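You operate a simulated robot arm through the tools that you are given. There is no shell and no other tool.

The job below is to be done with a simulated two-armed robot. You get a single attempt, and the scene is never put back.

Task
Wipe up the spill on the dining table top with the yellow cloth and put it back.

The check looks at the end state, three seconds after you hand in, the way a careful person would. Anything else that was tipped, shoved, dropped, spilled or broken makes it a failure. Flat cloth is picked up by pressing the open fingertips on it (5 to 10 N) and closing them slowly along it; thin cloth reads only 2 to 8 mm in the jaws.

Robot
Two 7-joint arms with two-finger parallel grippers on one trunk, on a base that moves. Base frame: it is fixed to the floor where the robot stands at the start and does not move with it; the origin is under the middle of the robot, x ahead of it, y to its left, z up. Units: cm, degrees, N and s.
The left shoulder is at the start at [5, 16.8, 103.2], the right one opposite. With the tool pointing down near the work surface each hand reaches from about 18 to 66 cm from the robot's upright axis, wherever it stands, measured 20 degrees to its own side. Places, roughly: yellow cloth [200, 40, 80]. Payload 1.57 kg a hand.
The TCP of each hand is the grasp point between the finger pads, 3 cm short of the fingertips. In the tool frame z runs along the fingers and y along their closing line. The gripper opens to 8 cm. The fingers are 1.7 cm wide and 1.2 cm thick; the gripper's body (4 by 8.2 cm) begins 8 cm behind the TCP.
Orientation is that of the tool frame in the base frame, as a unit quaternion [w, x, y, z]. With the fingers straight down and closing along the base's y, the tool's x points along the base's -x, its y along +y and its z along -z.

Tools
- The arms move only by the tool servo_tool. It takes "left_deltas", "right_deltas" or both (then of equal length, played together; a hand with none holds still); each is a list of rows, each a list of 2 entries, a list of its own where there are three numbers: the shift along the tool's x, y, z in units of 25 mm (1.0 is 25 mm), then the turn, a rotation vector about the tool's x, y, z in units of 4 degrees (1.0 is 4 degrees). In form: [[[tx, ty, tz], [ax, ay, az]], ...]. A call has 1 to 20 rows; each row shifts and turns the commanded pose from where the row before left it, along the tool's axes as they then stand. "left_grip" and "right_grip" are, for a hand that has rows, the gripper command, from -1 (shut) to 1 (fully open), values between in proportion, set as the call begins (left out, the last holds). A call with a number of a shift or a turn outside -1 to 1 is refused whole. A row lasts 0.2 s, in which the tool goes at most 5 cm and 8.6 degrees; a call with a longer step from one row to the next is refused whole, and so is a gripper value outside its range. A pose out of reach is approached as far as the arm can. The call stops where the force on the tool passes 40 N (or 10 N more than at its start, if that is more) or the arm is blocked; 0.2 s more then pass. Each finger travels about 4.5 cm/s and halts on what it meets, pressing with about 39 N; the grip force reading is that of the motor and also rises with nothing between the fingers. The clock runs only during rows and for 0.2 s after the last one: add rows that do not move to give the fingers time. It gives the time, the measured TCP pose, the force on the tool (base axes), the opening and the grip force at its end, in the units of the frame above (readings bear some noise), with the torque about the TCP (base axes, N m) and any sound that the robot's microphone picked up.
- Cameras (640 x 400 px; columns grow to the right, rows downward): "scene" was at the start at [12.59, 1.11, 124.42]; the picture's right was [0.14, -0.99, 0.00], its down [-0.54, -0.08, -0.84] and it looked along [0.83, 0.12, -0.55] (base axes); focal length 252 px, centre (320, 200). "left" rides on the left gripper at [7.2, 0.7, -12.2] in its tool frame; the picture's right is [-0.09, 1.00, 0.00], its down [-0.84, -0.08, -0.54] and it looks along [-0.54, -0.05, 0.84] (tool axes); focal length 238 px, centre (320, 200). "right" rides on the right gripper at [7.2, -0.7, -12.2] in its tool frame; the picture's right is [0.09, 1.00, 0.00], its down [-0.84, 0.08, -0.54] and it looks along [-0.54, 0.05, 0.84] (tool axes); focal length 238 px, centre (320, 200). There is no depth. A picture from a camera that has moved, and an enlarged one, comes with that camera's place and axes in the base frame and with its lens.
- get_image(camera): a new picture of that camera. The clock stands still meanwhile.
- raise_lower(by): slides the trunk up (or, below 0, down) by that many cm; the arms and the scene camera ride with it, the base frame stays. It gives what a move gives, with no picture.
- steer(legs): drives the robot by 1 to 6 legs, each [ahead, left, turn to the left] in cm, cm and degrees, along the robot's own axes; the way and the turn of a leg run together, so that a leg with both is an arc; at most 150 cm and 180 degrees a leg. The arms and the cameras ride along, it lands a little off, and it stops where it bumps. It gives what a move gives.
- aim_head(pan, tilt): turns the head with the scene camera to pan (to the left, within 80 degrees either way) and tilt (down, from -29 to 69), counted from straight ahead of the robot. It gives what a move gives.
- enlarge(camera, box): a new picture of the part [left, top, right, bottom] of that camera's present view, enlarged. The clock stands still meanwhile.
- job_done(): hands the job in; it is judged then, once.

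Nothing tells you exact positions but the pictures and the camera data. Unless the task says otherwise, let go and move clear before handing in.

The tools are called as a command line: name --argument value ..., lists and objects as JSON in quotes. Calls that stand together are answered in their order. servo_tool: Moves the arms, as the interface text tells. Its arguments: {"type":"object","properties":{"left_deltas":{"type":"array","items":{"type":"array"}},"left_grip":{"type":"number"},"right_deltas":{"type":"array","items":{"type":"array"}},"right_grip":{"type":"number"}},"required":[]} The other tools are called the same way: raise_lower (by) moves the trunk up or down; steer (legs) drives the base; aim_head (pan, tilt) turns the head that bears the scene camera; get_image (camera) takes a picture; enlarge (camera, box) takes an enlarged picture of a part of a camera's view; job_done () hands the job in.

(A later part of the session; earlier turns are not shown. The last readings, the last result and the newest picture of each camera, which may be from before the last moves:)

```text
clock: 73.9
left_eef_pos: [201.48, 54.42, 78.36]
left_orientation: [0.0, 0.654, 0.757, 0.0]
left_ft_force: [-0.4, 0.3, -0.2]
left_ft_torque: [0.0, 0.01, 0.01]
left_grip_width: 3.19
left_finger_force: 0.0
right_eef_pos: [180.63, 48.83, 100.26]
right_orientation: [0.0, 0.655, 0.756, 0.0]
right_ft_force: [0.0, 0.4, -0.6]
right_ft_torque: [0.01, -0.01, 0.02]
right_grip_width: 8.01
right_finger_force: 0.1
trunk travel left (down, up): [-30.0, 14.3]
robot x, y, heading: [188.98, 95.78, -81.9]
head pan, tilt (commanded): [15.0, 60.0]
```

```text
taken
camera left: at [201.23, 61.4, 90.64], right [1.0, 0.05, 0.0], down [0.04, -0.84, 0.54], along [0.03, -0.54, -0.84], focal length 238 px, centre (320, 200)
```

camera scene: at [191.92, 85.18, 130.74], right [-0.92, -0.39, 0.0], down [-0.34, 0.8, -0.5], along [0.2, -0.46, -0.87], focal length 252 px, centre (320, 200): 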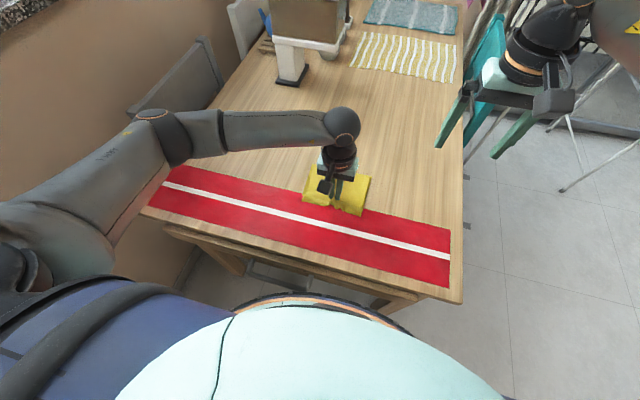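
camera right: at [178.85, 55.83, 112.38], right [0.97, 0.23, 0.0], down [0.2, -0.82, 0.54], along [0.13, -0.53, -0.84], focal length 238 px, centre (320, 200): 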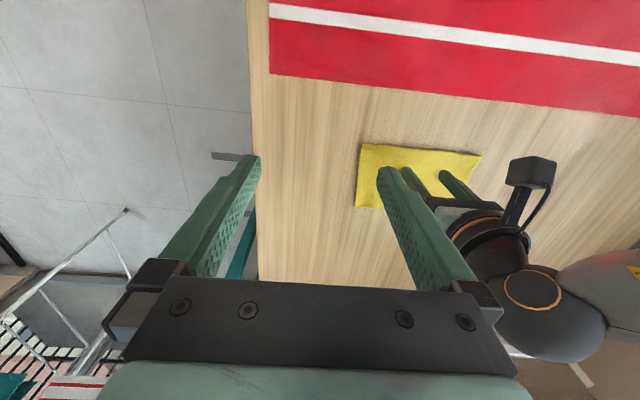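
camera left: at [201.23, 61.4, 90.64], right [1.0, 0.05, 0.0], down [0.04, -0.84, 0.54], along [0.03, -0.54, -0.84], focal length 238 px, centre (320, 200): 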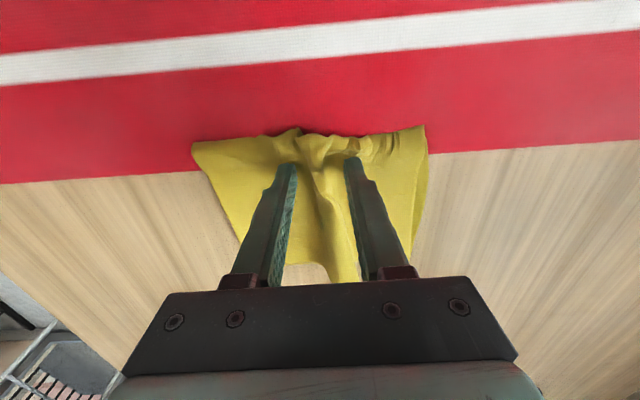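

Released, with the ridge still standing a bit. I'll open further in light contact to spread it, then lift up and look.

servo_tool --left_deltas '[[[0, 0, 0], [0, 0, 0]], [[0, 0, 0], [0, 0, 0]], [[0, 0, 0], [0, 0, 0]]]' --left_grip 0.4

servo_tool --left_deltas '[[[0, 0, -0.3], [0, 0, 0]], [[0, 0, -0.8], [0, 0, 0]], [[0, 0, -0.8], [0, 0, 0]], [[0, 0, -0.8], [0, 0, 0]], [[0, 0, -0.8], [0, 0, 0]], [[0, 0, 0], [0, 0, 0]]]'

get_image --camera "left"

enlarge --camera "scene" --box '[250, 130, 410, 230]'

```text
clock: 74.7
left_eef_pos: [201.58, 54.28, 78.53]
left_orientation: [0.001, 0.654, 0.756, 0.001]
left_ft_force: [-1.4, 0.0, 0.2]
left_ft_torque: [0.0, -0.02, -0.01]
left_grip_width: 5.58
left_finger_force: 0.1
right_eef_pos: [180.56, 48.79, 100.14]
right_orientation: [0.0, 0.655, 0.755, 0.0]
right_ft_force: [0.5, 0.2, -0.3]
right_ft_torque: [-0.02, -0.01, 0.01]
right_grip_width: 7.99
right_finger_force: 0.0
trunk travel left (down, up): [-30.0, 14.3]
robot x, y, heading: [189.32, 95.52, -81.8]
head pan, tilt (commanded): [15.0, 60.0]
```

```text
clock: 76.1
left_eef_pos: [201.57, 54.19, 87.05]
left_orientation: [-0.001, 0.654, 0.757, -0.001]
left_ft_force: [0.5, -0.6, -0.4]
left_ft_torque: [-0.02, 0.01, -0.01]
left_grip_width: 5.58
left_finger_force: 0.0
right_eef_pos: [180.63, 48.71, 100.19]
right_orientation: [0.0, 0.655, 0.756, 0.0]
right_ft_force: [0.0, -0.3, 0.4]
right_ft_torque: [0.0, -0.03, 0.0]
right_grip_width: 8.0
right_finger_force: 0.0
trunk travel left (down, up): [-30.0, 14.3]
robot x, y, heading: [189.31, 95.46, -82.0]
head pan, tilt (commanded): [15.0, 60.0]
```

```text
taken
camera left: at [201.25, 61.36, 99.43], right [1.0, 0.05, 0.0], down [0.04, -0.84, 0.54], along [0.03, -0.54, -0.84], focal length 238 px, centre (320, 200)
```

left: 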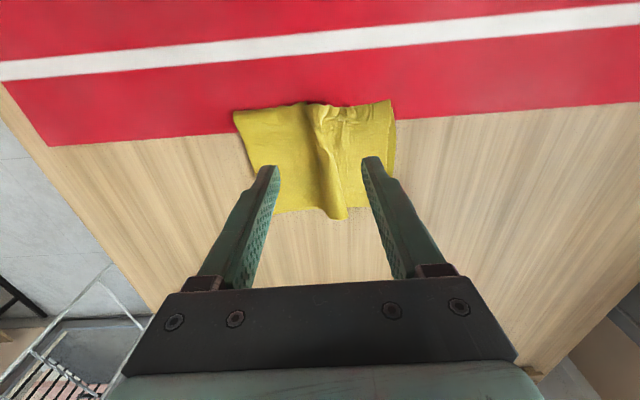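

```text
4.00 times, centred on (330, 180) of scene
camera zoom: at [191.91, 85.17, 130.74], right [-0.92, -0.39, 0.0], down [-0.34, 0.8, -0.5], along [0.2, -0.46, -0.87], focal length 1007 px, centre (280, 280)
```

zoom: 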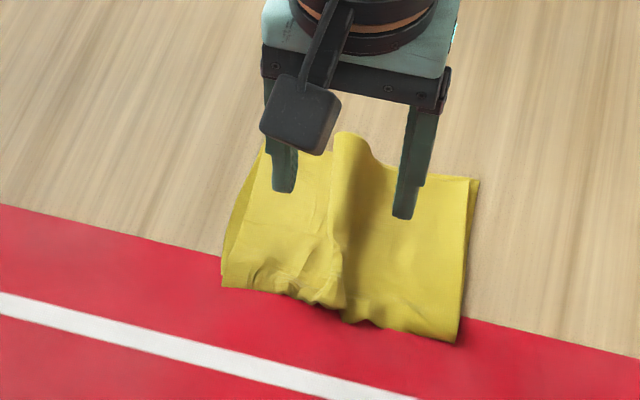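

The spill is clean and the cloth lies with a standing ridge along its middle, ending near [204, 45]. I'll move the open fingers over the ridge's far end and lower around it.

servo_tool --left_deltas '[[[-0.69, 0.075, 0], [0, 0, 0]], [[-0.69, 0.075, 0], [0, 0, 0]], [[-0.69, 0.075, 0], [0, 0, 0]], [[-0.69, 0.075, 0], [0, 0, 0]], [[0, 0, 0.6], [0, 0, 0]], [[0, 0, 0.6], [0, 0, 0]], [[0, 0, 0], [0, 0, 0]]]'

get_image --camera "left"

enlarge --camera "scene" --box '[250, 120, 410, 220]'

```text
clock: 77.7
left_eef_pos: [203.36, 47.59, 84.07]
left_orientation: [0.0, 0.654, 0.756, 0.0]
left_ft_force: [0.6, -0.8, 0.2]
left_ft_torque: [0.0, -0.01, 0.01]
left_grip_width: 5.58
left_finger_force: 0.2
right_eef_pos: [180.63, 48.81, 100.26]
right_orientation: [0.0, 0.655, 0.755, 0.0]
right_ft_force: [0.8, 0.4, -0.2]
right_ft_torque: [-0.02, -0.01, 0.02]
right_grip_width: 7.98
right_finger_force: 0.0
trunk travel left (down, up): [-30.0, 14.3]
robot x, y, heading: [189.02, 95.23, -82.0]
head pan, tilt (commanded): [15.0, 60.0]
```

```text
taken
camera left: at [202.96, 54.61, 96.37], right [1.0, 0.05, 0.0], down [0.04, -0.84, 0.54], along [0.03, -0.54, -0.84], focal length 238 px, centre (320, 200)
```

left: 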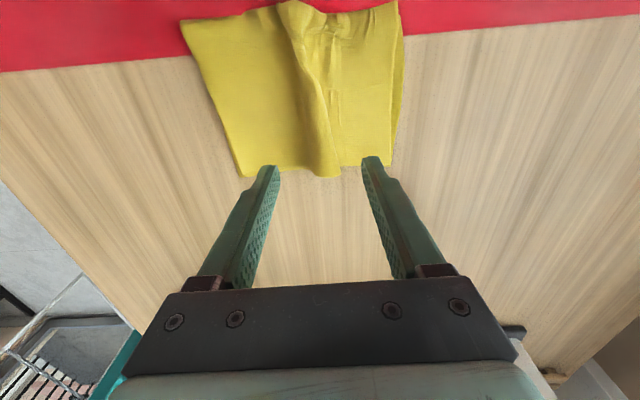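

```text
4.00 times, centred on (330, 170) of scene
camera zoom: at [191.91, 85.17, 130.74], right [-0.92, -0.39, 0.0], down [-0.34, 0.8, -0.5], along [0.2, -0.46, -0.87], focal length 1007 px, centre (280, 320)
```

zoom: 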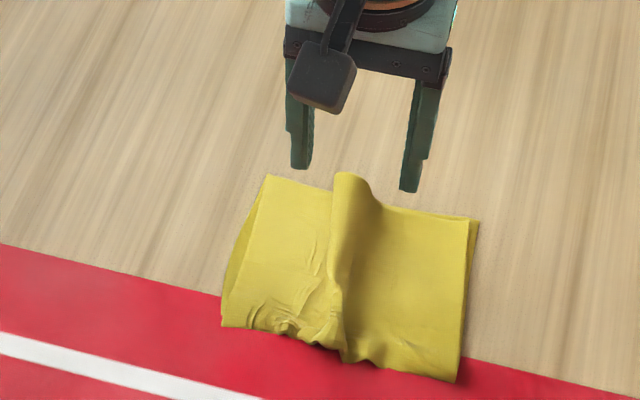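

The fingers straddle the ridge about 2.7 cm in from the far edge. I'll lower to cloth level and close.

servo_tool --left_deltas '[[[0, 0, 0.6], [0, 0, 0]], [[0, 0, 0.6], [0, 0, 0]], [[0, 0, 0.6], [0, 0, 0]], [[0, 0, 0.44], [0, 0, 0]], [[0, 0, 0], [0, 0, 0]]]'

servo_tool --left_deltas '[[[0, 0, 0], [0, 0, 0]], [[0, 0, 0], [0, 0, 0]], [[0, 0, 0], [0, 0, 0]]]' --left_grip -0.3

get_image --camera "left"

```text
clock: 78.9
left_eef_pos: [203.29, 47.61, 78.56]
left_orientation: [0.001, 0.654, 0.757, -0.001]
left_ft_force: [-0.4, 0.2, 0.2]
left_ft_torque: [0.0, -0.05, -0.02]
left_grip_width: 5.6
left_finger_force: 0.0
right_eef_pos: [180.61, 48.78, 100.25]
right_orientation: [0.0, 0.654, 0.756, 0.0]
right_ft_force: [0.1, -0.1, -0.7]
right_ft_torque: [0.0, 0.0, 0.0]
right_grip_width: 8.01
right_finger_force: 0.2
trunk travel left (down, up): [-30.0, 14.3]
robot x, y, heading: [188.99, 95.21, -81.7]
head pan, tilt (commanded): [15.0, 60.0]
```

```text
clock: 79.7
left_eef_pos: [203.34, 47.47, 78.69]
left_orientation: [0.0, 0.654, 0.756, 0.0]
left_ft_force: [0.5, 0.5, 0.4]
left_ft_torque: [0.02, -0.01, -0.01]
left_grip_width: 2.81
left_finger_force: 0.0
right_eef_pos: [180.56, 48.78, 100.25]
right_orientation: [0.001, 0.655, 0.756, 0.0]
right_ft_force: [-1.5, 0.4, 0.2]
right_ft_torque: [-0.02, 0.02, -0.03]
right_grip_width: 8.02
right_finger_force: 0.1
trunk travel left (down, up): [-30.0, 14.3]
robot x, y, heading: [188.79, 95.08, -81.8]
head pan, tilt (commanded): [15.0, 60.0]
```

```text
taken
camera left: at [202.95, 54.62, 90.8], right [1.0, 0.05, 0.0], down [0.04, -0.84, 0.54], along [0.03, -0.54, -0.84], focal length 238 px, centre (320, 200)
```

left: 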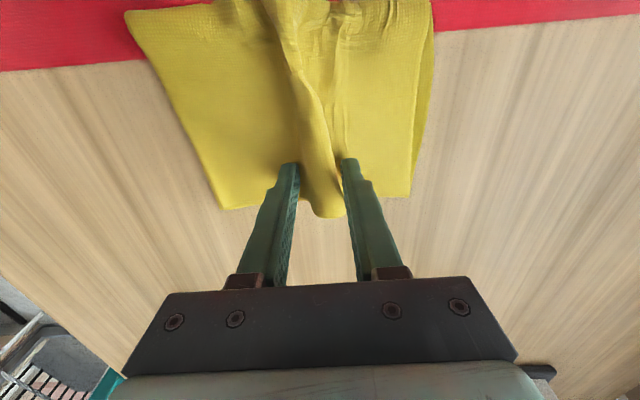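

The ridge is between the fingers, so I'll close fully on it.

servo_tool --left_deltas '[[[0, 0, 0.04], [0, 0, 0]], [[0, 0, 0], [0, 0, 0]]]' --left_grip -0.65

servo_tool --left_deltas '[[[0, 0, 0], [0, 0, 0]], [[0, 0, 0], [0, 0, 0]], [[0, 0, 0], [0, 0, 0]]]' --left_grip -1

get_image --camera "left"

```text
clock: 80.3
left_eef_pos: [203.35, 47.53, 78.43]
left_orientation: [0.0, 0.654, 0.756, 0.0]
left_ft_force: [0.4, 0.4, -1.1]
left_ft_torque: [0.02, -0.02, 0.0]
left_grip_width: 1.42
left_finger_force: 0.0
right_eef_pos: [180.56, 48.84, 100.24]
right_orientation: [-0.001, 0.655, 0.756, 0.0]
right_ft_force: [-1.1, -0.6, -0.1]
right_ft_torque: [-0.03, -0.02, -0.03]
right_grip_width: 8.01
right_finger_force: 0.0
trunk travel left (down, up): [-30.0, 14.3]
robot x, y, heading: [188.6, 95.59, -81.6]
head pan, tilt (commanded): [15.0, 60.0]
```

```text
clock: 81.1
left_eef_pos: [203.21, 47.63, 78.48]
left_orientation: [0.0, 0.654, 0.757, -0.002]
left_ft_force: [-1.0, 0.3, 1.0]
left_ft_torque: [0.02, 0.03, 0.01]
left_grip_width: 0.36
left_finger_force: 24.3
right_eef_pos: [180.57, 48.91, 100.31]
right_orientation: [0.001, 0.655, 0.756, 0.001]
right_ft_force: [-0.6, -0.3, 0.0]
right_ft_torque: [0.0, -0.04, 0.0]
right_grip_width: 8.02
right_finger_force: 0.0
trunk travel left (down, up): [-30.0, 14.3]
robot x, y, heading: [188.67, 95.43, -81.9]
head pan, tilt (commanded): [15.0, 60.0]
```

```text
taken
camera left: at [202.93, 54.64, 90.71], right [1.0, 0.05, 0.0], down [0.04, -0.84, 0.54], along [0.03, -0.54, -0.84], focal length 238 px, centre (320, 200)
```

left: 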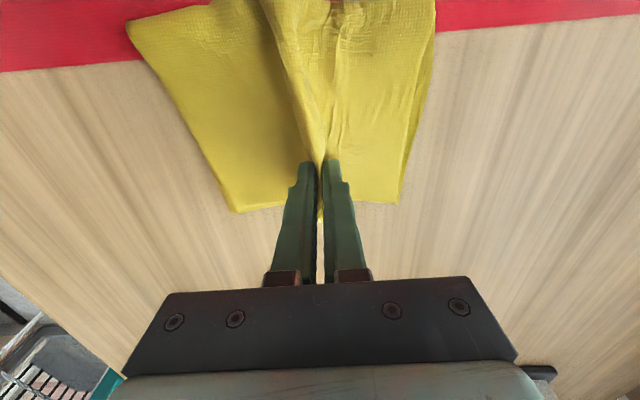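

The far end is gripped (0.36 cm). I'll drag the cloth about 9 cm away from me and 2 cm toward the front side, so it trails back to its first place.

servo_tool --left_deltas '[[[-0.352, -0.14, 0], [0, 0, 0]], [[-0.352, -0.14, 0], [0, 0, 0]], [[-0.352, -0.14, 0], [0, 0, 0]], [[-0.352, -0.14, 0], [0, 0, 0]], [[-0.352, -0.14, 0], [0, 0, 0]], [[0, 0, 0], [0, 0, 0]]]'

get_image --camera "left"

enlarge --camera "scene" --box '[250, 120, 410, 220]'

```text
clock: 82.5
left_eef_pos: [202.2, 43.05, 78.55]
left_orientation: [-0.001, 0.654, 0.757, -0.001]
left_ft_force: [0.3, 1.0, 1.9]
left_ft_torque: [0.0, 0.0, -0.04]
left_grip_width: 0.37
left_finger_force: 24.6
right_eef_pos: [180.53, 48.83, 100.23]
right_orientation: [0.0, 0.655, 0.756, 0.0]
right_ft_force: [-0.3, 0.0, -0.3]
right_ft_torque: [-0.02, 0.01, 0.04]
right_grip_width: 8.0
right_finger_force: 0.1
trunk travel left (down, up): [-30.0, 14.3]
robot x, y, heading: [189.05, 95.56, -82.0]
head pan, tilt (commanded): [15.0, 60.0]
```

```text
taken
camera left: at [201.88, 50.05, 90.7], right [1.0, 0.05, 0.0], down [0.04, -0.84, 0.54], along [0.03, -0.54, -0.84], focal length 238 px, centre (320, 200)
```

left: 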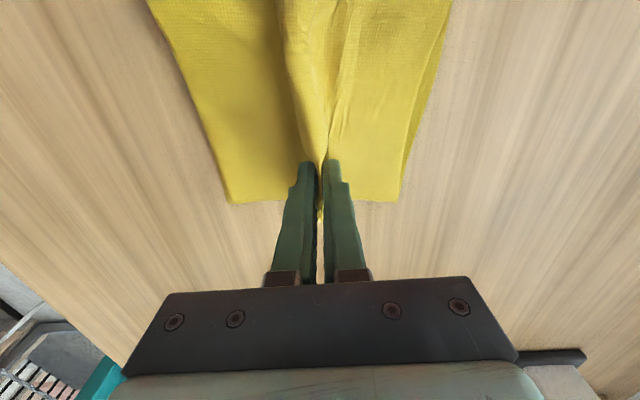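

```text
4.00 times, centred on (330, 170) of scene
camera zoom: at [191.91, 85.2, 130.74], right [-0.92, -0.39, 0.0], down [-0.34, 0.8, -0.5], along [0.2, -0.46, -0.87], focal length 1007 px, centre (280, 320)
```

zoom: 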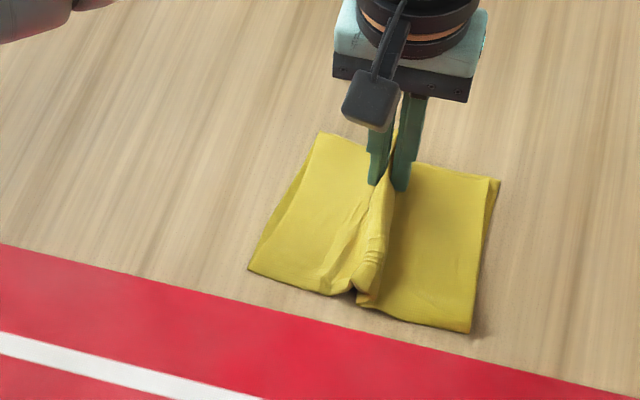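

It trails neatly and is now off the runner. I'll continue the same way for the rest.

servo_tool --left_deltas '[[[-0.352, -0.14, 0], [0, 0, 0]], [[-0.352, -0.14, 0], [0, 0, 0]], [[-0.352, -0.14, 0], [0, 0, 0]], [[-0.352, -0.14, 0], [0, 0, 0]], [[-0.352, -0.14, 0], [0, 0, 0]], [[0, 0, 0], [0, 0, 0]]]'

get_image --camera "left"

enlarge --camera "scene" --box '[250, 120, 410, 220]'

```text
clock: 83.9
left_eef_pos: [201.06, 38.5, 78.42]
left_orientation: [0.0, 0.655, 0.755, -0.002]
left_ft_force: [-0.5, 1.0, 1.9]
left_ft_torque: [0.05, -0.01, -0.01]
left_grip_width: 0.32
left_finger_force: 24.9
right_eef_pos: [180.52, 48.83, 100.23]
right_orientation: [0.0, 0.655, 0.756, -0.001]
right_ft_force: [0.1, -0.2, 0.3]
right_ft_torque: [0.01, -0.01, 0.01]
right_grip_width: 8.01
right_finger_force: 0.0
trunk travel left (down, up): [-30.0, 14.3]
robot x, y, heading: [189.37, 95.22, -81.9]
head pan, tilt (commanded): [15.0, 60.0]
```

```text
taken
camera left: at [200.84, 45.62, 90.71], right [1.0, 0.05, 0.0], down [0.04, -0.84, 0.54], along [0.03, -0.54, -0.84], focal length 238 px, centre (320, 200)
```

left: 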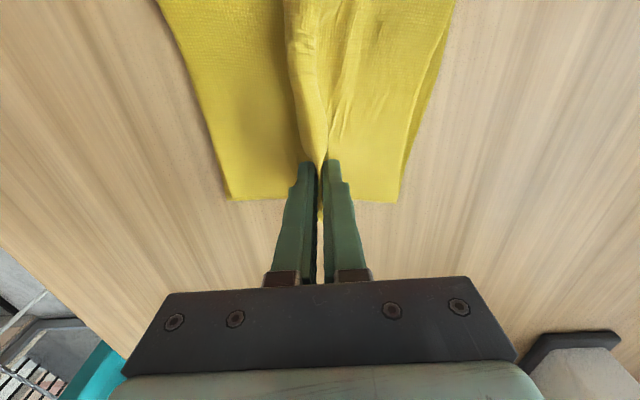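

```text
4.00 times, centred on (330, 170) of scene
camera zoom: at [191.91, 85.19, 130.74], right [-0.92, -0.39, 0.0], down [-0.34, 0.8, -0.5], along [0.2, -0.46, -0.87], focal length 1007 px, centre (280, 320)
```

zoom: 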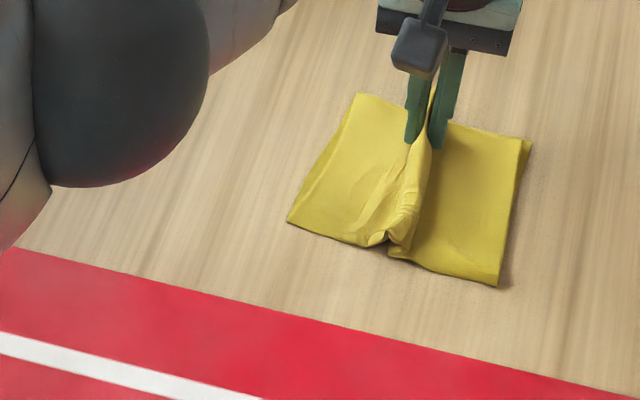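

The cloth's middle is now near [200.2, 42.2], compared with [199.5, 40.1] at the start. I'll pull 2 cm more if the arm reaches.

servo_tool --left_deltas '[[[-0.25, -0.13, 0], [0, 0, 0]], [[-0.25, -0.13, 0], [0, 0, 0]], [[-0.25, -0.13, 0], [0, 0, 0]], [[0, 0, 0], [0, 0, 0]]]'

get_image --camera "left"

```text
clock: 84.9
left_eef_pos: [200.91, 38.63, 78.8]
left_orientation: [0.0, 0.654, 0.757, -0.001]
left_ft_force: [0.7, 1.1, 0.0]
left_ft_torque: [0.0, -0.02, 0.02]
left_grip_width: 0.37
left_finger_force: 24.1
left hand out of reach, approached as far as the arm can: row 1, 2, 3
right_eef_pos: [180.47, 48.81, 100.24]
right_orientation: [0.0, 0.654, 0.756, 0.0]
right_ft_force: [0.3, -0.6, -0.5]
right_ft_torque: [-0.02, -0.03, 0.0]
right_grip_width: 8.01
right_finger_force: 0.0
trunk travel left (down, up): [-30.0, 14.3]
robot x, y, heading: [188.88, 95.28, -81.9]
head pan, tilt (commanded): [15.0, 60.0]
```

```text
taken
camera left: at [200.58, 45.6, 90.95], right [1.0, 0.05, 0.0], down [0.04, -0.84, 0.54], along [0.03, -0.54, -0.84], focal length 238 px, centre (320, 200)
```

left: 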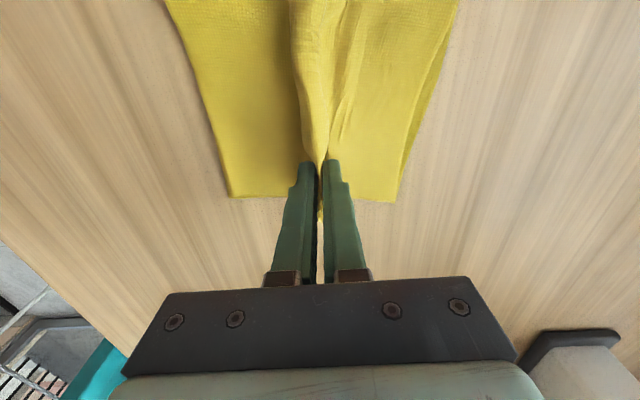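

The arm is at its limit. A 2 cm step of the base toward the table, with plenty of clearance to the handle, will carry the gripped cloth the rest of the way.

steer --legs '[[2, -1, 0]]'

get_image --camera "left"

enlarge --camera "scene" --box '[250, 120, 410, 220]'

```text
clock: 85.7
left_eef_pos: [200.2, 36.39, 78.74]
left_orientation: [0.0, 0.653, 0.757, 0.0]
left_ft_force: [0.1, -0.1, -0.1]
left_ft_torque: [-0.02, -0.03, -0.03]
left_grip_width: 0.37
left_finger_force: 24.0
right_eef_pos: [179.86, 46.59, 100.27]
right_orientation: [0.0, 0.655, 0.755, 0.0]
right_ft_force: [0.0, 0.2, -0.4]
right_ft_torque: [0.01, 0.0, 0.03]
right_grip_width: 8.0
right_finger_force: 0.0
trunk travel left (down, up): [-30.0, 14.3]
robot x, y, heading: [188.15, 93.55, -81.6]
head pan, tilt (commanded): [15.0, 60.0]
```

```text
taken
camera left: at [199.86, 43.42, 90.91], right [1.0, 0.05, 0.0], down [0.04, -0.84, 0.54], along [0.03, -0.54, -0.84], focal length 238 px, centre (320, 200)
```

left: 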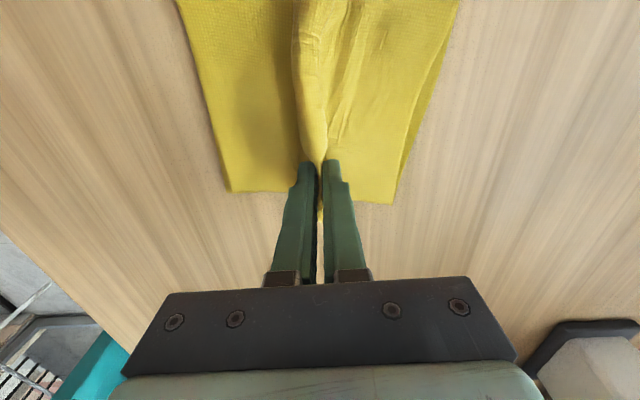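

```text
4.00 times, centred on (330, 170) of scene
camera zoom: at [191.18, 82.98, 130.73], right [-0.92, -0.39, 0.0], down [-0.34, 0.8, -0.5], along [0.2, -0.46, -0.87], focal length 1007 px, centre (280, 320)
```

zoom: 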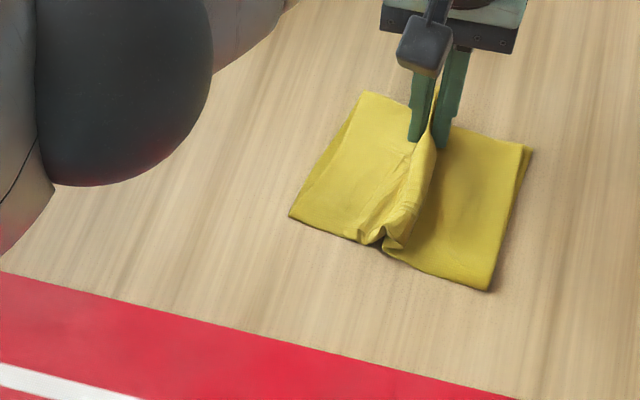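

The cloth's middle is back at about [199.5, 40.2]. Now I'll open around the ridge, back up a little within reach, then press lightly on both sides and open slowly to spread the ridge flat again.

servo_tool --left_deltas '[[[0, 0, 0], [0, 0, 0]], [[0, 0, 0], [0, 0, 0]], [[0, 0, 0], [0, 0, 0]]]' --left_grip -0.25

get_image --camera "left"

servo_tool --left_deltas '[[[0, 0, -0.12], [0, 0, 0]], [[0.3, 0, 0], [0, 0, 0]], [[0.3, 0, 0], [0, 0, 0]], [[0.2, 0, 0], [0, 0, 0]], [[0, 0, 0], [0, 0, 0]]]'

get_image --camera "left"

```text
clock: 86.5
left_eef_pos: [200.28, 36.36, 78.68]
left_orientation: [0.0, 0.654, 0.756, -0.001]
left_ft_force: [-1.2, 0.4, 0.4]
left_ft_torque: [0.01, -0.01, -0.03]
left_grip_width: 2.99
left_finger_force: 0.1
right_eef_pos: [179.93, 46.61, 100.29]
right_orientation: [-0.001, 0.654, 0.756, 0.0]
right_ft_force: [-0.7, 0.8, -0.8]
right_ft_torque: [0.0, 0.03, -0.01]
right_grip_width: 7.98
right_finger_force: 0.1
trunk travel left (down, up): [-30.0, 14.3]
robot x, y, heading: [188.16, 93.03, -81.8]
head pan, tilt (commanded): [15.0, 60.0]
```

```text
taken
camera left: at [199.86, 43.46, 90.95], right [1.0, 0.05, 0.0], down [0.04, -0.84, 0.54], along [0.03, -0.54, -0.84], focal length 238 px, centre (320, 200)
```

left: 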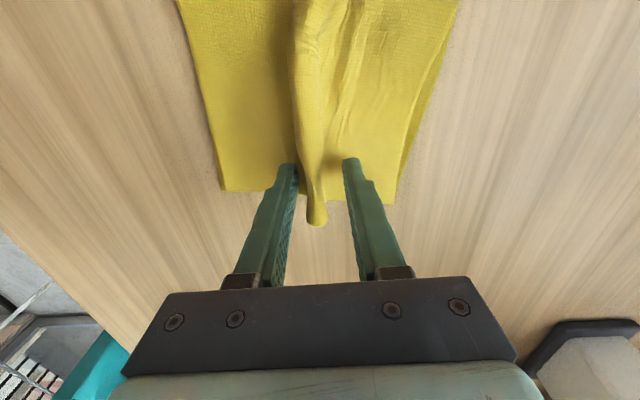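

```text
clock: 87.7
left_eef_pos: [199.9, 38.5, 79.0]
left_orientation: [0.001, 0.654, 0.757, 0.0]
left_ft_force: [0.3, -0.2, 0.3]
left_ft_torque: [0.01, 0.02, -0.04]
left_grip_width: 3.02
left_finger_force: 0.0
right_eef_pos: [179.82, 46.67, 100.29]
right_orientation: [0.0, 0.655, 0.756, 0.0]
right_ft_force: [0.3, 0.5, -0.3]
right_ft_torque: [-0.02, -0.02, 0.04]
right_grip_width: 8.01
right_finger_force: 0.0
trunk travel left (down, up): [-30.0, 14.3]
robot x, y, heading: [188.28, 93.56, -81.7]
head pan, tilt (commanded): [15.0, 60.0]
```

```text
taken
camera left: at [199.59, 45.44, 91.25], right [1.0, 0.05, 0.0], down [0.04, -0.84, 0.54], along [0.03, -0.54, -0.84], focal length 238 px, centre (320, 200)
```

left: 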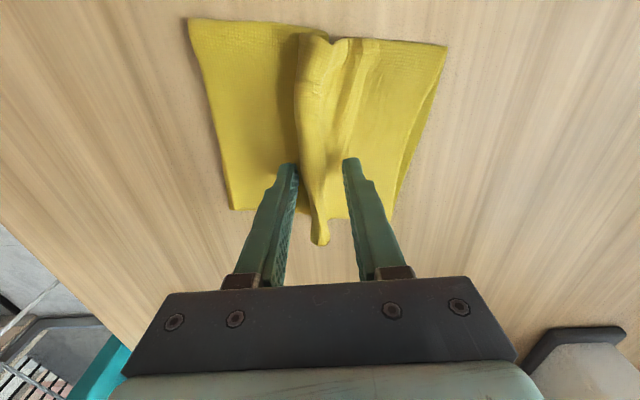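

The fingers straddle the ridge about 3 cm apart. I'll press down gently here.

servo_tool --left_deltas '[[[0, 0, 0.2], [0, 0, 0]], [[0, 0, 0.08], [0, 0, 0]], [[0, 0, 0], [0, 0, 0]]]'

servo_tool --left_deltas '[[[0, 0, 0.06], [0, 0, 0]], [[0, 0, 0], [0, 0, 0]]]'

```text
clock: 88.5
left_eef_pos: [199.79, 38.47, 78.28]
left_orientation: [0.0, 0.654, 0.756, -0.001]
left_ft_force: [-0.3, 0.6, 0.0]
left_ft_torque: [-0.01, 0.02, -0.01]
left_grip_width: 3.0
left_finger_force: 0.0
right_eef_pos: [179.91, 46.65, 100.34]
right_orientation: [0.0, 0.654, 0.756, 0.001]
right_ft_force: [-0.4, 0.2, 0.0]
right_ft_torque: [0.0, 0.01, 0.03]
right_grip_width: 8.0
right_finger_force: 0.1
trunk travel left (down, up): [-30.0, 14.3]
robot x, y, heading: [188.3, 93.41, -81.8]
head pan, tilt (commanded): [15.0, 60.0]
```

```text
clock: 89.1
left_eef_pos: [199.85, 38.39, 78.18]
left_orientation: [0.001, 0.654, 0.757, -0.002]
left_ft_force: [1.1, -0.1, 2.2]
left_ft_torque: [0.0, -0.03, 0.01]
left_grip_width: 3.01
left_finger_force: 0.0
right_eef_pos: [179.86, 46.57, 100.29]
right_orientation: [-0.001, 0.655, 0.756, -0.001]
right_ft_force: [0.4, -0.3, 0.0]
right_ft_torque: [-0.03, 0.03, -0.04]
right_grip_width: 8.0
right_finger_force: 0.1
trunk travel left (down, up): [-30.0, 14.3]
robot x, y, heading: [188.0, 93.36, -81.9]
head pan, tilt (commanded): [15.0, 60.0]
```

servo_tool --left_deltas '[[[0, 0, 0.06], [0, 0, 0]], [[0, 0, 0], [0, 0, 0]]]'

servo_tool --left_deltas '[[[0, 0, 0], [0, 0, 0]], [[0, 0, 0], [0, 0, 0]]]' --left_grip -0.05

get_image --camera "left"

```text
clock: 89.7
left_eef_pos: [199.76, 38.41, 78.17]
left_orientation: [0.001, 0.654, 0.756, -0.001]
left_ft_force: [0.4, 0.2, 12.4]
left_ft_torque: [0.03, -0.1, 0.02]
left_grip_width: 2.99
left_finger_force: 0.0
right_eef_pos: [179.93, 46.76, 100.33]
right_orientation: [0.001, 0.655, 0.756, -0.001]
right_ft_force: [0.5, -0.6, -0.6]
right_ft_torque: [-0.03, -0.02, -0.01]
right_grip_width: 7.98
right_finger_force: 0.1
trunk travel left (down, up): [-30.0, 14.3]
robot x, y, heading: [188.41, 93.19, -81.9]
head pan, tilt (commanded): [15.0, 60.0]
```

```text
clock: 90.3
left_eef_pos: [199.65, 38.41, 78.1]
left_orientation: [0.001, 0.655, 0.756, -0.001]
left_ft_force: [-3.0, -1.5, 15.4]
left_ft_torque: [-0.04, -0.07, -0.01]
left_grip_width: 3.42
left_finger_force: 0.1
right_eef_pos: [179.8, 46.71, 100.3]
right_orientation: [0.001, 0.654, 0.756, 0.0]
right_ft_force: [1.2, -0.4, -0.6]
right_ft_torque: [0.01, 0.02, -0.01]
right_grip_width: 7.99
right_finger_force: 0.1
trunk travel left (down, up): [-30.0, 14.3]
robot x, y, heading: [188.35, 93.43, -81.6]
head pan, tilt (commanded): [15.0, 60.0]
```

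```text
taken
camera left: at [199.49, 45.51, 90.39], right [1.0, 0.05, 0.0], down [0.04, -0.84, 0.55], along [0.03, -0.54, -0.84], focal length 238 px, centre (320, 200)
```

left: 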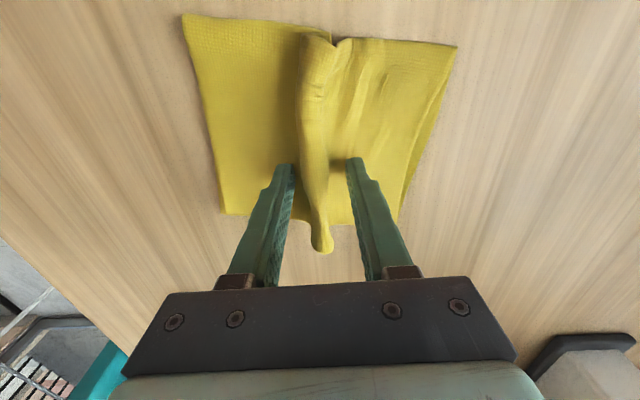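

The cloth spreads as intended. I'll ease the pressure slightly and keep opening.

servo_tool --left_deltas '[[[0, 0, -0.03], [0, 0, 0]], [[0, 0, 0], [0, 0, 0]]]' --left_grip 0.15

servo_tool --left_deltas '[[[0, 0, 0], [0, 0, 0]], [[0, 0, 0], [0, 0, 0]]]' --left_grip 0.35

servo_tool --left_deltas '[[[0, 0, 0], [0, 0, 0]], [[0, 0, 0], [0, 0, 0]]]' --left_grip 0.55

get_image --camera "left"

```text
clock: 90.9
left_eef_pos: [199.85, 38.43, 78.2]
left_orientation: [0.0, 0.654, 0.757, -0.001]
left_ft_force: [-1.7, 0.3, 13.7]
left_ft_torque: [0.02, -0.01, 0.05]
left_grip_width: 4.24
left_finger_force: 0.1
right_eef_pos: [179.93, 46.73, 100.35]
right_orientation: [0.001, 0.654, 0.756, -0.001]
right_ft_force: [0.0, -0.6, 0.1]
right_ft_torque: [0.01, 0.0, -0.02]
right_grip_width: 8.0
right_finger_force: 0.0
trunk travel left (down, up): [-30.0, 14.3]
robot x, y, heading: [188.38, 93.14, -82.1]
head pan, tilt (commanded): [15.0, 60.0]
```

```text
clock: 91.5
left_eef_pos: [199.8, 38.44, 78.18]
left_orientation: [0.0, 0.654, 0.757, -0.001]
left_ft_force: [-1.0, 0.1, 13.0]
left_ft_torque: [-0.01, -0.05, -0.03]
left_grip_width: 5.04
left_finger_force: 0.2
right_eef_pos: [179.83, 46.81, 100.36]
right_orientation: [0.0, 0.654, 0.756, 0.0]
right_ft_force: [-0.2, 0.4, 0.1]
right_ft_torque: [-0.02, 0.02, -0.02]
right_grip_width: 8.01
right_finger_force: 0.1
trunk travel left (down, up): [-30.0, 14.3]
robot x, y, heading: [188.26, 93.45, -82.0]
head pan, tilt (commanded): [15.0, 60.0]
```

```text
clock: 92.1
left_eef_pos: [199.9, 38.48, 78.21]
left_orientation: [0.001, 0.654, 0.756, -0.001]
left_ft_force: [-1.7, 1.1, 12.1]
left_ft_torque: [0.01, -0.09, 0.02]
left_grip_width: 5.82
left_finger_force: 0.0
right_eef_pos: [179.85, 46.66, 100.38]
right_orientation: [0.0, 0.655, 0.755, -0.001]
right_ft_force: [-0.6, -0.5, 0.8]
right_ft_torque: [0.01, 0.0, -0.01]
right_grip_width: 8.0
right_finger_force: 0.0
trunk travel left (down, up): [-30.0, 14.3]
robot x, y, heading: [188.14, 93.31, -82.0]
head pan, tilt (commanded): [15.0, 60.0]
```

```text
taken
camera left: at [199.56, 45.51, 90.41], right [1.0, 0.05, 0.0], down [0.04, -0.84, 0.54], along [0.03, -0.54, -0.84], focal length 238 px, centre (320, 200)
```

left: 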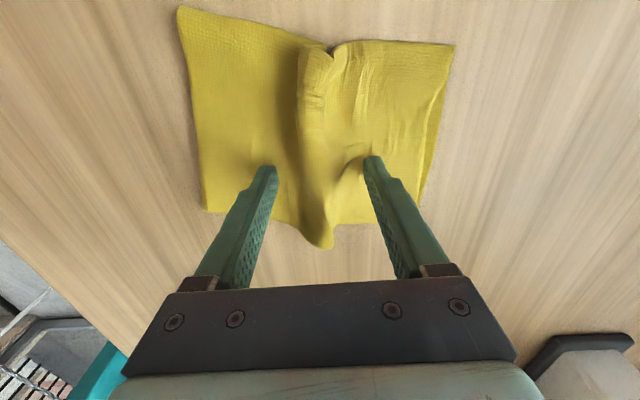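

The far end is flattening well. I'll continue to open to the full width.

servo_tool --left_deltas '[[[0, 0, 0], [0, 0, 0]], [[0, 0, 0], [0, 0, 0]]]' --left_grip 0.75

servo_tool --left_deltas '[[[0, 0, 0], [0, 0, 0]], [[0, 0, 0], [0, 0, 0]]]' --left_grip 0.95

get_image --camera "left"

```text
clock: 92.7
left_eef_pos: [199.82, 38.54, 78.1]
left_orientation: [0.0, 0.654, 0.756, -0.002]
left_ft_force: [-2.0, 0.2, 11.5]
left_ft_torque: [0.05, -0.07, 0.02]
left_grip_width: 6.63
left_finger_force: 0.0
right_eef_pos: [179.94, 46.79, 100.31]
right_orientation: [0.0, 0.655, 0.756, 0.001]
right_ft_force: [-0.1, 0.2, 0.3]
right_ft_torque: [0.02, 0.0, -0.02]
right_grip_width: 8.02
right_finger_force: 0.1
trunk travel left (down, up): [-30.0, 14.3]
robot x, y, heading: [188.28, 93.32, -81.9]
head pan, tilt (commanded): [15.0, 60.0]
```

```text
clock: 93.3
left_eef_pos: [199.95, 38.38, 78.15]
left_orientation: [0.0, 0.654, 0.756, -0.002]
left_ft_force: [-2.1, 0.4, 11.9]
left_ft_torque: [0.05, -0.13, 0.03]
left_grip_width: 7.42
left_finger_force: 0.0
right_eef_pos: [179.98, 46.78, 100.32]
right_orientation: [0.001, 0.655, 0.756, -0.001]
right_ft_force: [-0.4, -0.3, 0.1]
right_ft_torque: [0.01, -0.01, 0.0]
right_grip_width: 8.0
right_finger_force: 0.0
trunk travel left (down, up): [-30.0, 14.3]
robot x, y, heading: [188.47, 92.98, -81.6]
head pan, tilt (commanded): [15.0, 60.0]
```

```text
taken
camera left: at [199.56, 45.51, 90.41], right [1.0, 0.05, 0.0], down [0.04, -0.84, 0.54], along [0.03, -0.54, -0.84], focal length 238 px, centre (320, 200)
```

left: 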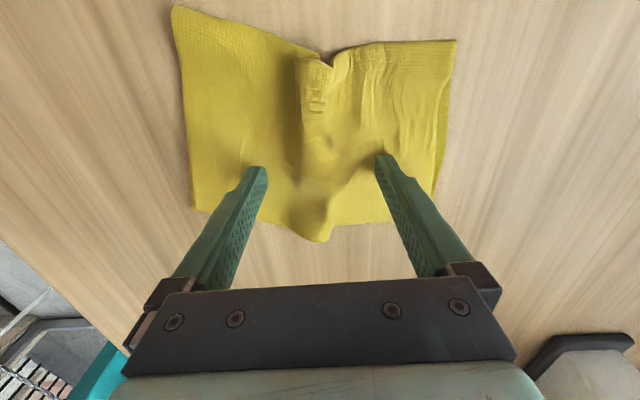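

Much flatter. Now the same for the near part: lift, narrow the fingers, move 5 cm toward me and spread again.

servo_tool --left_deltas '[[[0, 0, -0.5], [0, 0, 0]], [[0, 0, -0.8], [0, 0, 0]], [[0, 0, 0], [0, 0, 0]]]'

servo_tool --left_deltas '[[[0.5, 0.03, 0], [0, 0, 0]], [[0.5, 0.03, 0], [0, 0, 0]], [[0.5, 0.03, 0], [0, 0, 0]], [[0.5, 0.03, 0], [0, 0, 0]], [[0, 0, 0], [0, 0, 0]]]' --left_grip -0.1

get_image --camera "left"

enlarge --camera "scene" --box '[250, 120, 410, 220]'

```text
clock: 94.1
left_eef_pos: [199.89, 38.34, 81.36]
left_orientation: [0.0, 0.654, 0.756, 0.0]
left_ft_force: [1.1, 0.1, -0.4]
left_ft_torque: [0.04, 0.0, 0.0]
left_grip_width: 7.81
left_finger_force: 0.0
right_eef_pos: [179.91, 46.7, 100.31]
right_orientation: [0.0, 0.655, 0.756, 0.0]
right_ft_force: [-0.6, -0.7, -0.4]
right_ft_torque: [0.03, -0.01, 0.0]
right_grip_width: 8.0
right_finger_force: 0.0
trunk travel left (down, up): [-30.0, 14.3]
robot x, y, heading: [188.26, 93.35, -81.8]
head pan, tilt (commanded): [15.0, 60.0]
```

```text
clock: 95.3
left_eef_pos: [199.62, 43.38, 81.4]
left_orientation: [0.0, 0.654, 0.756, -0.001]
left_ft_force: [-0.7, 1.2, -0.2]
left_ft_torque: [-0.04, -0.01, -0.02]
left_grip_width: 3.59
left_finger_force: 0.0
right_eef_pos: [179.87, 46.61, 100.15]
right_orientation: [-0.001, 0.655, 0.756, 0.0]
right_ft_force: [0.0, 0.6, -0.5]
right_ft_torque: [0.0, -0.01, 0.03]
right_grip_width: 8.0
right_finger_force: 0.2
trunk travel left (down, up): [-30.0, 14.3]
robot x, y, heading: [188.28, 93.47, -81.5]
head pan, tilt (commanded): [15.0, 60.0]
```

```text
taken
camera left: at [199.17, 50.47, 93.58], right [1.0, 0.05, 0.0], down [0.04, -0.84, 0.54], along [0.03, -0.54, -0.84], focal length 238 px, centre (320, 200)
```

left: 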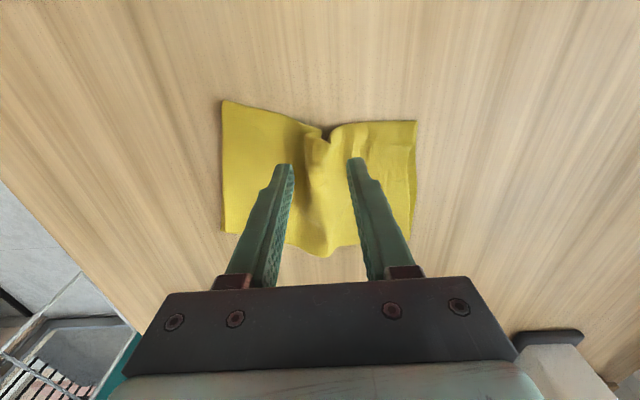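

```text
4.00 times, centred on (330, 170) of scene
camera zoom: at [191.21, 83.04, 130.74], right [-0.92, -0.39, 0.0], down [-0.34, 0.8, -0.5], along [0.2, -0.46, -0.87], focal length 1007 px, centre (280, 320)
```

zoom: 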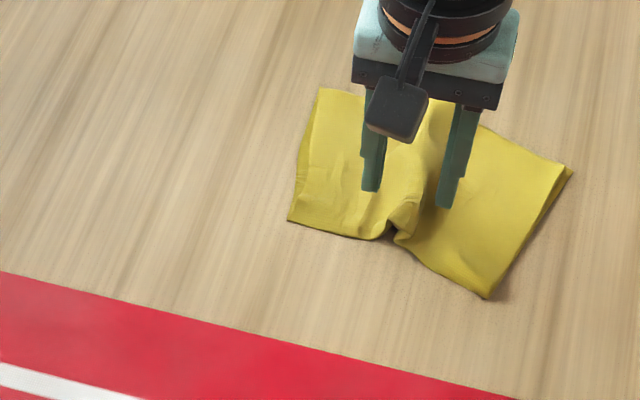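

The ridge's near part is centred between the fingers. I'll press down on both sides.

servo_tool --left_deltas '[[[0, 0, 0.5], [0, 0, 0]], [[0, 0, 0.4], [0, 0, 0]], [[0, 0, 0.34], [0, 0, 0]], [[0, 0, 0], [0, 0, 0]]]'

servo_tool --left_deltas '[[[0, 0, 0.05], [0, 0, 0]], [[0, 0, 0], [0, 0, 0]]]'

```text
clock: 96.3
left_eef_pos: [199.41, 43.39, 78.22]
left_orientation: [0.0, 0.654, 0.756, -0.001]
left_ft_force: [-0.4, 1.4, 2.1]
left_ft_torque: [0.03, -0.05, 0.0]
left_grip_width: 3.61
left_finger_force: 0.1
right_eef_pos: [179.91, 46.63, 100.21]
right_orientation: [0.0, 0.654, 0.756, -0.001]
right_ft_force: [0.2, 0.7, -0.3]
right_ft_torque: [0.01, -0.01, -0.01]
right_grip_width: 8.01
right_finger_force: 0.1
trunk travel left (down, up): [-30.0, 14.3]
robot x, y, heading: [188.16, 93.18, -81.8]
head pan, tilt (commanded): [15.0, 60.0]
```

```text
clock: 96.9
left_eef_pos: [199.45, 43.36, 78.23]
left_orientation: [0.0, 0.654, 0.757, -0.001]
left_ft_force: [0.6, 1.7, 8.5]
left_ft_torque: [0.08, -0.09, 0.0]
left_grip_width: 3.61
left_finger_force: 0.1
right_eef_pos: [179.92, 46.66, 100.29]
right_orientation: [0.001, 0.654, 0.756, 0.0]
right_ft_force: [-0.7, 0.2, -0.8]
right_ft_torque: [0.0, 0.02, 0.0]
right_grip_width: 8.01
right_finger_force: 0.0
trunk travel left (down, up): [-30.0, 14.3]
robot x, y, heading: [188.62, 93.05, -81.8]
head pan, tilt (commanded): [15.0, 60.0]
```

Now at 8.5 N, so I'll open slowly again to spread the near part.

servo_tool --left_deltas '[[[0, 0, 0], [0, 0, 0]], [[0, 0, 0], [0, 0, 0]]]' --left_grip 0.1

servo_tool --left_deltas '[[[0, 0, 0], [0, 0, 0]], [[0, 0, 0], [0, 0, 0]]]' --left_grip 0.3

servo_tool --left_deltas '[[[0, 0, 0], [0, 0, 0]], [[0, 0, 0], [0, 0, 0]]]' --left_grip 0.5

servo_tool --left_deltas '[[[0, 0, 0], [0, 0, 0]], [[0, 0, 0], [0, 0, 0]]]' --left_grip 0.7

get_image --camera "left"

```text
clock: 97.5
left_eef_pos: [199.33, 43.29, 78.19]
left_orientation: [0.0, 0.655, 0.756, -0.002]
left_ft_force: [-2.6, -1.2, 10.1]
left_ft_torque: [-0.04, -0.08, 0.03]
left_grip_width: 4.04
left_finger_force: 0.1
right_eef_pos: [179.83, 46.66, 100.2]
right_orientation: [0.0, 0.655, 0.756, -0.001]
right_ft_force: [0.5, 0.4, 0.4]
right_ft_torque: [-0.03, -0.01, -0.01]
right_grip_width: 8.0
right_finger_force: 0.0
trunk travel left (down, up): [-30.0, 14.3]
robot x, y, heading: [188.6, 93.66, -81.6]
head pan, tilt (commanded): [15.0, 60.0]
```

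```text
clock: 98.1
left_eef_pos: [199.45, 43.37, 78.15]
left_orientation: [0.0, 0.655, 0.756, -0.002]
left_ft_force: [-1.6, -1.1, 11.6]
left_ft_torque: [0.0, -0.05, -0.01]
left_grip_width: 4.76
left_finger_force: 0.0
right_eef_pos: [179.8, 46.76, 100.43]
right_orientation: [0.0, 0.655, 0.756, 0.0]
right_ft_force: [1.1, 0.4, 1.1]
right_ft_torque: [0.01, -0.03, 0.01]
right_grip_width: 8.02
right_finger_force: 0.0
trunk travel left (down, up): [-30.0, 14.3]
robot x, y, heading: [188.16, 93.11, -81.8]
head pan, tilt (commanded): [15.0, 60.0]
```

```text
clock: 98.7
left_eef_pos: [199.39, 43.45, 78.25]
left_orientation: [0.001, 0.654, 0.757, -0.002]
left_ft_force: [-1.7, -1.1, 13.0]
left_ft_torque: [0.02, -0.08, -0.01]
left_grip_width: 5.47
left_finger_force: 0.1
right_eef_pos: [179.9, 46.65, 100.36]
right_orientation: [0.0, 0.655, 0.756, -0.001]
right_ft_force: [-0.7, -0.3, 1.0]
right_ft_torque: [-0.01, 0.04, -0.01]
right_grip_width: 7.96
right_finger_force: 0.0
trunk travel left (down, up): [-30.0, 14.3]
robot x, y, heading: [188.45, 93.45, -81.9]
head pan, tilt (commanded): [15.0, 60.0]
```

```text
clock: 99.3
left_eef_pos: [199.38, 43.33, 78.26]
left_orientation: [0.0, 0.655, 0.756, 0.0]
left_ft_force: [-1.5, -0.8, 15.0]
left_ft_torque: [0.05, -0.13, -0.01]
left_grip_width: 6.23
left_finger_force: 0.1
right_eef_pos: [179.89, 46.73, 100.39]
right_orientation: [0.0, 0.654, 0.756, -0.001]
right_ft_force: [-0.4, -0.7, -0.6]
right_ft_torque: [-0.04, 0.01, -0.02]
right_grip_width: 8.0
right_finger_force: 0.2
trunk travel left (down, up): [-30.0, 14.3]
robot x, y, heading: [188.18, 93.7, -81.6]
head pan, tilt (commanded): [15.0, 60.0]
```

```text
taken
camera left: at [199.12, 50.47, 90.4], right [1.0, 0.05, 0.0], down [0.04, -0.84, 0.54], along [0.03, -0.54, -0.84], focal length 238 px, centre (320, 200)
```

left: 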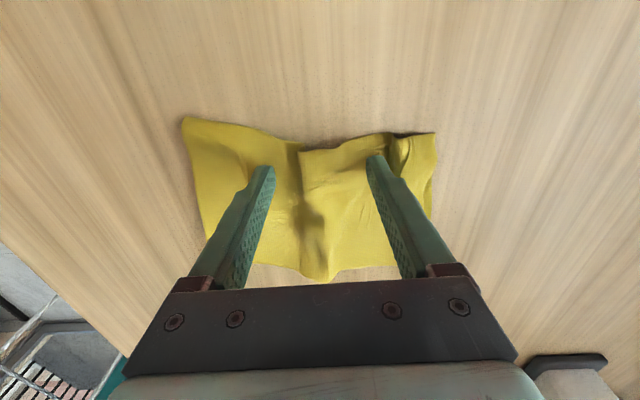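

The middle is now nearly flat. I'll open to the end, lift up and look from above.

servo_tool --left_deltas '[[[0, 0, -0.03], [0, 0, 0]], [[0, 0, 0], [0, 0, 0]]]' --left_grip 0.9

servo_tool --left_deltas '[[[0, 0, -0.4], [0, 0, 0]], [[0, 0, -0.8], [0, 0, 0]], [[0, 0, -0.8], [0, 0, 0]], [[0, 0, -0.8], [0, 0, 0]], [[0, 0, -0.8], [0, 0, 0]], [[0, 0, 0], [0, 0, 0]]]'

get_image --camera "left"

enlarge --camera "scene" --box '[250, 120, 410, 220]'

```text
clock: 99.9
left_eef_pos: [199.48, 43.45, 78.13]
left_orientation: [0.001, 0.654, 0.757, -0.001]
left_ft_force: [-1.5, 0.2, 9.5]
left_ft_torque: [0.04, 0.02, 0.0]
left_grip_width: 7.16
left_finger_force: 0.0
right_eef_pos: [179.88, 46.74, 100.32]
right_orientation: [0.0, 0.655, 0.756, -0.001]
right_ft_force: [-0.1, -0.2, -0.8]
right_ft_torque: [0.03, 0.0, 0.02]
right_grip_width: 8.01
right_finger_force: 0.1
trunk travel left (down, up): [-30.0, 14.3]
robot x, y, heading: [188.36, 93.37, -81.8]
head pan, tilt (commanded): [15.0, 60.0]
```

```text
clock: 101.3
left_eef_pos: [199.47, 43.42, 87.3]
left_orientation: [0.0, 0.654, 0.756, 0.0]
left_ft_force: [0.1, -0.4, 0.0]
left_ft_torque: [0.0, 0.02, 0.0]
left_grip_width: 7.6
left_finger_force: 0.2
right_eef_pos: [179.85, 46.53, 100.2]
right_orientation: [0.0, 0.654, 0.756, 0.0]
right_ft_force: [0.1, -0.2, -0.1]
right_ft_torque: [0.05, 0.0, 0.01]
right_grip_width: 7.95
right_finger_force: 0.0
trunk travel left (down, up): [-30.0, 14.3]
robot x, y, heading: [188.23, 92.99, -81.8]
head pan, tilt (commanded): [15.0, 60.0]
```

```text
taken
camera left: at [199.25, 50.44, 99.48], right [1.0, 0.05, 0.0], down [0.04, -0.84, 0.54], along [0.03, -0.54, -0.84], focal length 238 px, centre (320, 200)
```

left: 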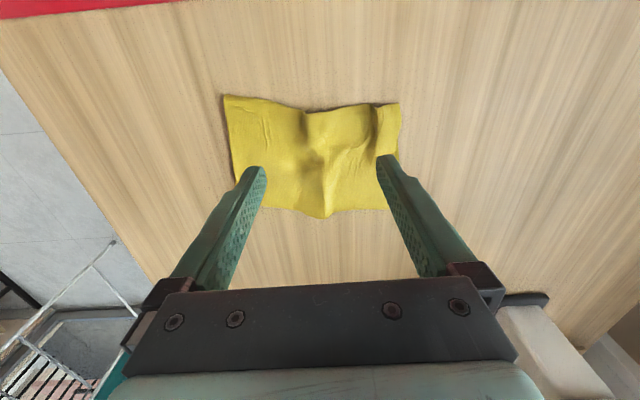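

```text
4.00 times, centred on (330, 170) of scene
camera zoom: at [191.21, 83.04, 130.74], right [-0.92, -0.39, 0.0], down [-0.34, 0.8, -0.5], along [0.2, -0.46, -0.87], focal length 1007 px, centre (280, 320)
```

zoom: 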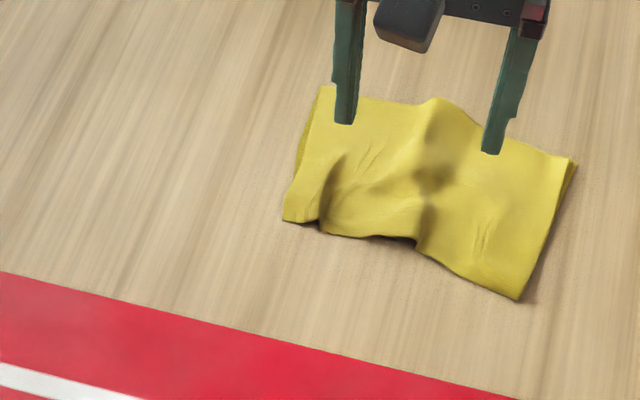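

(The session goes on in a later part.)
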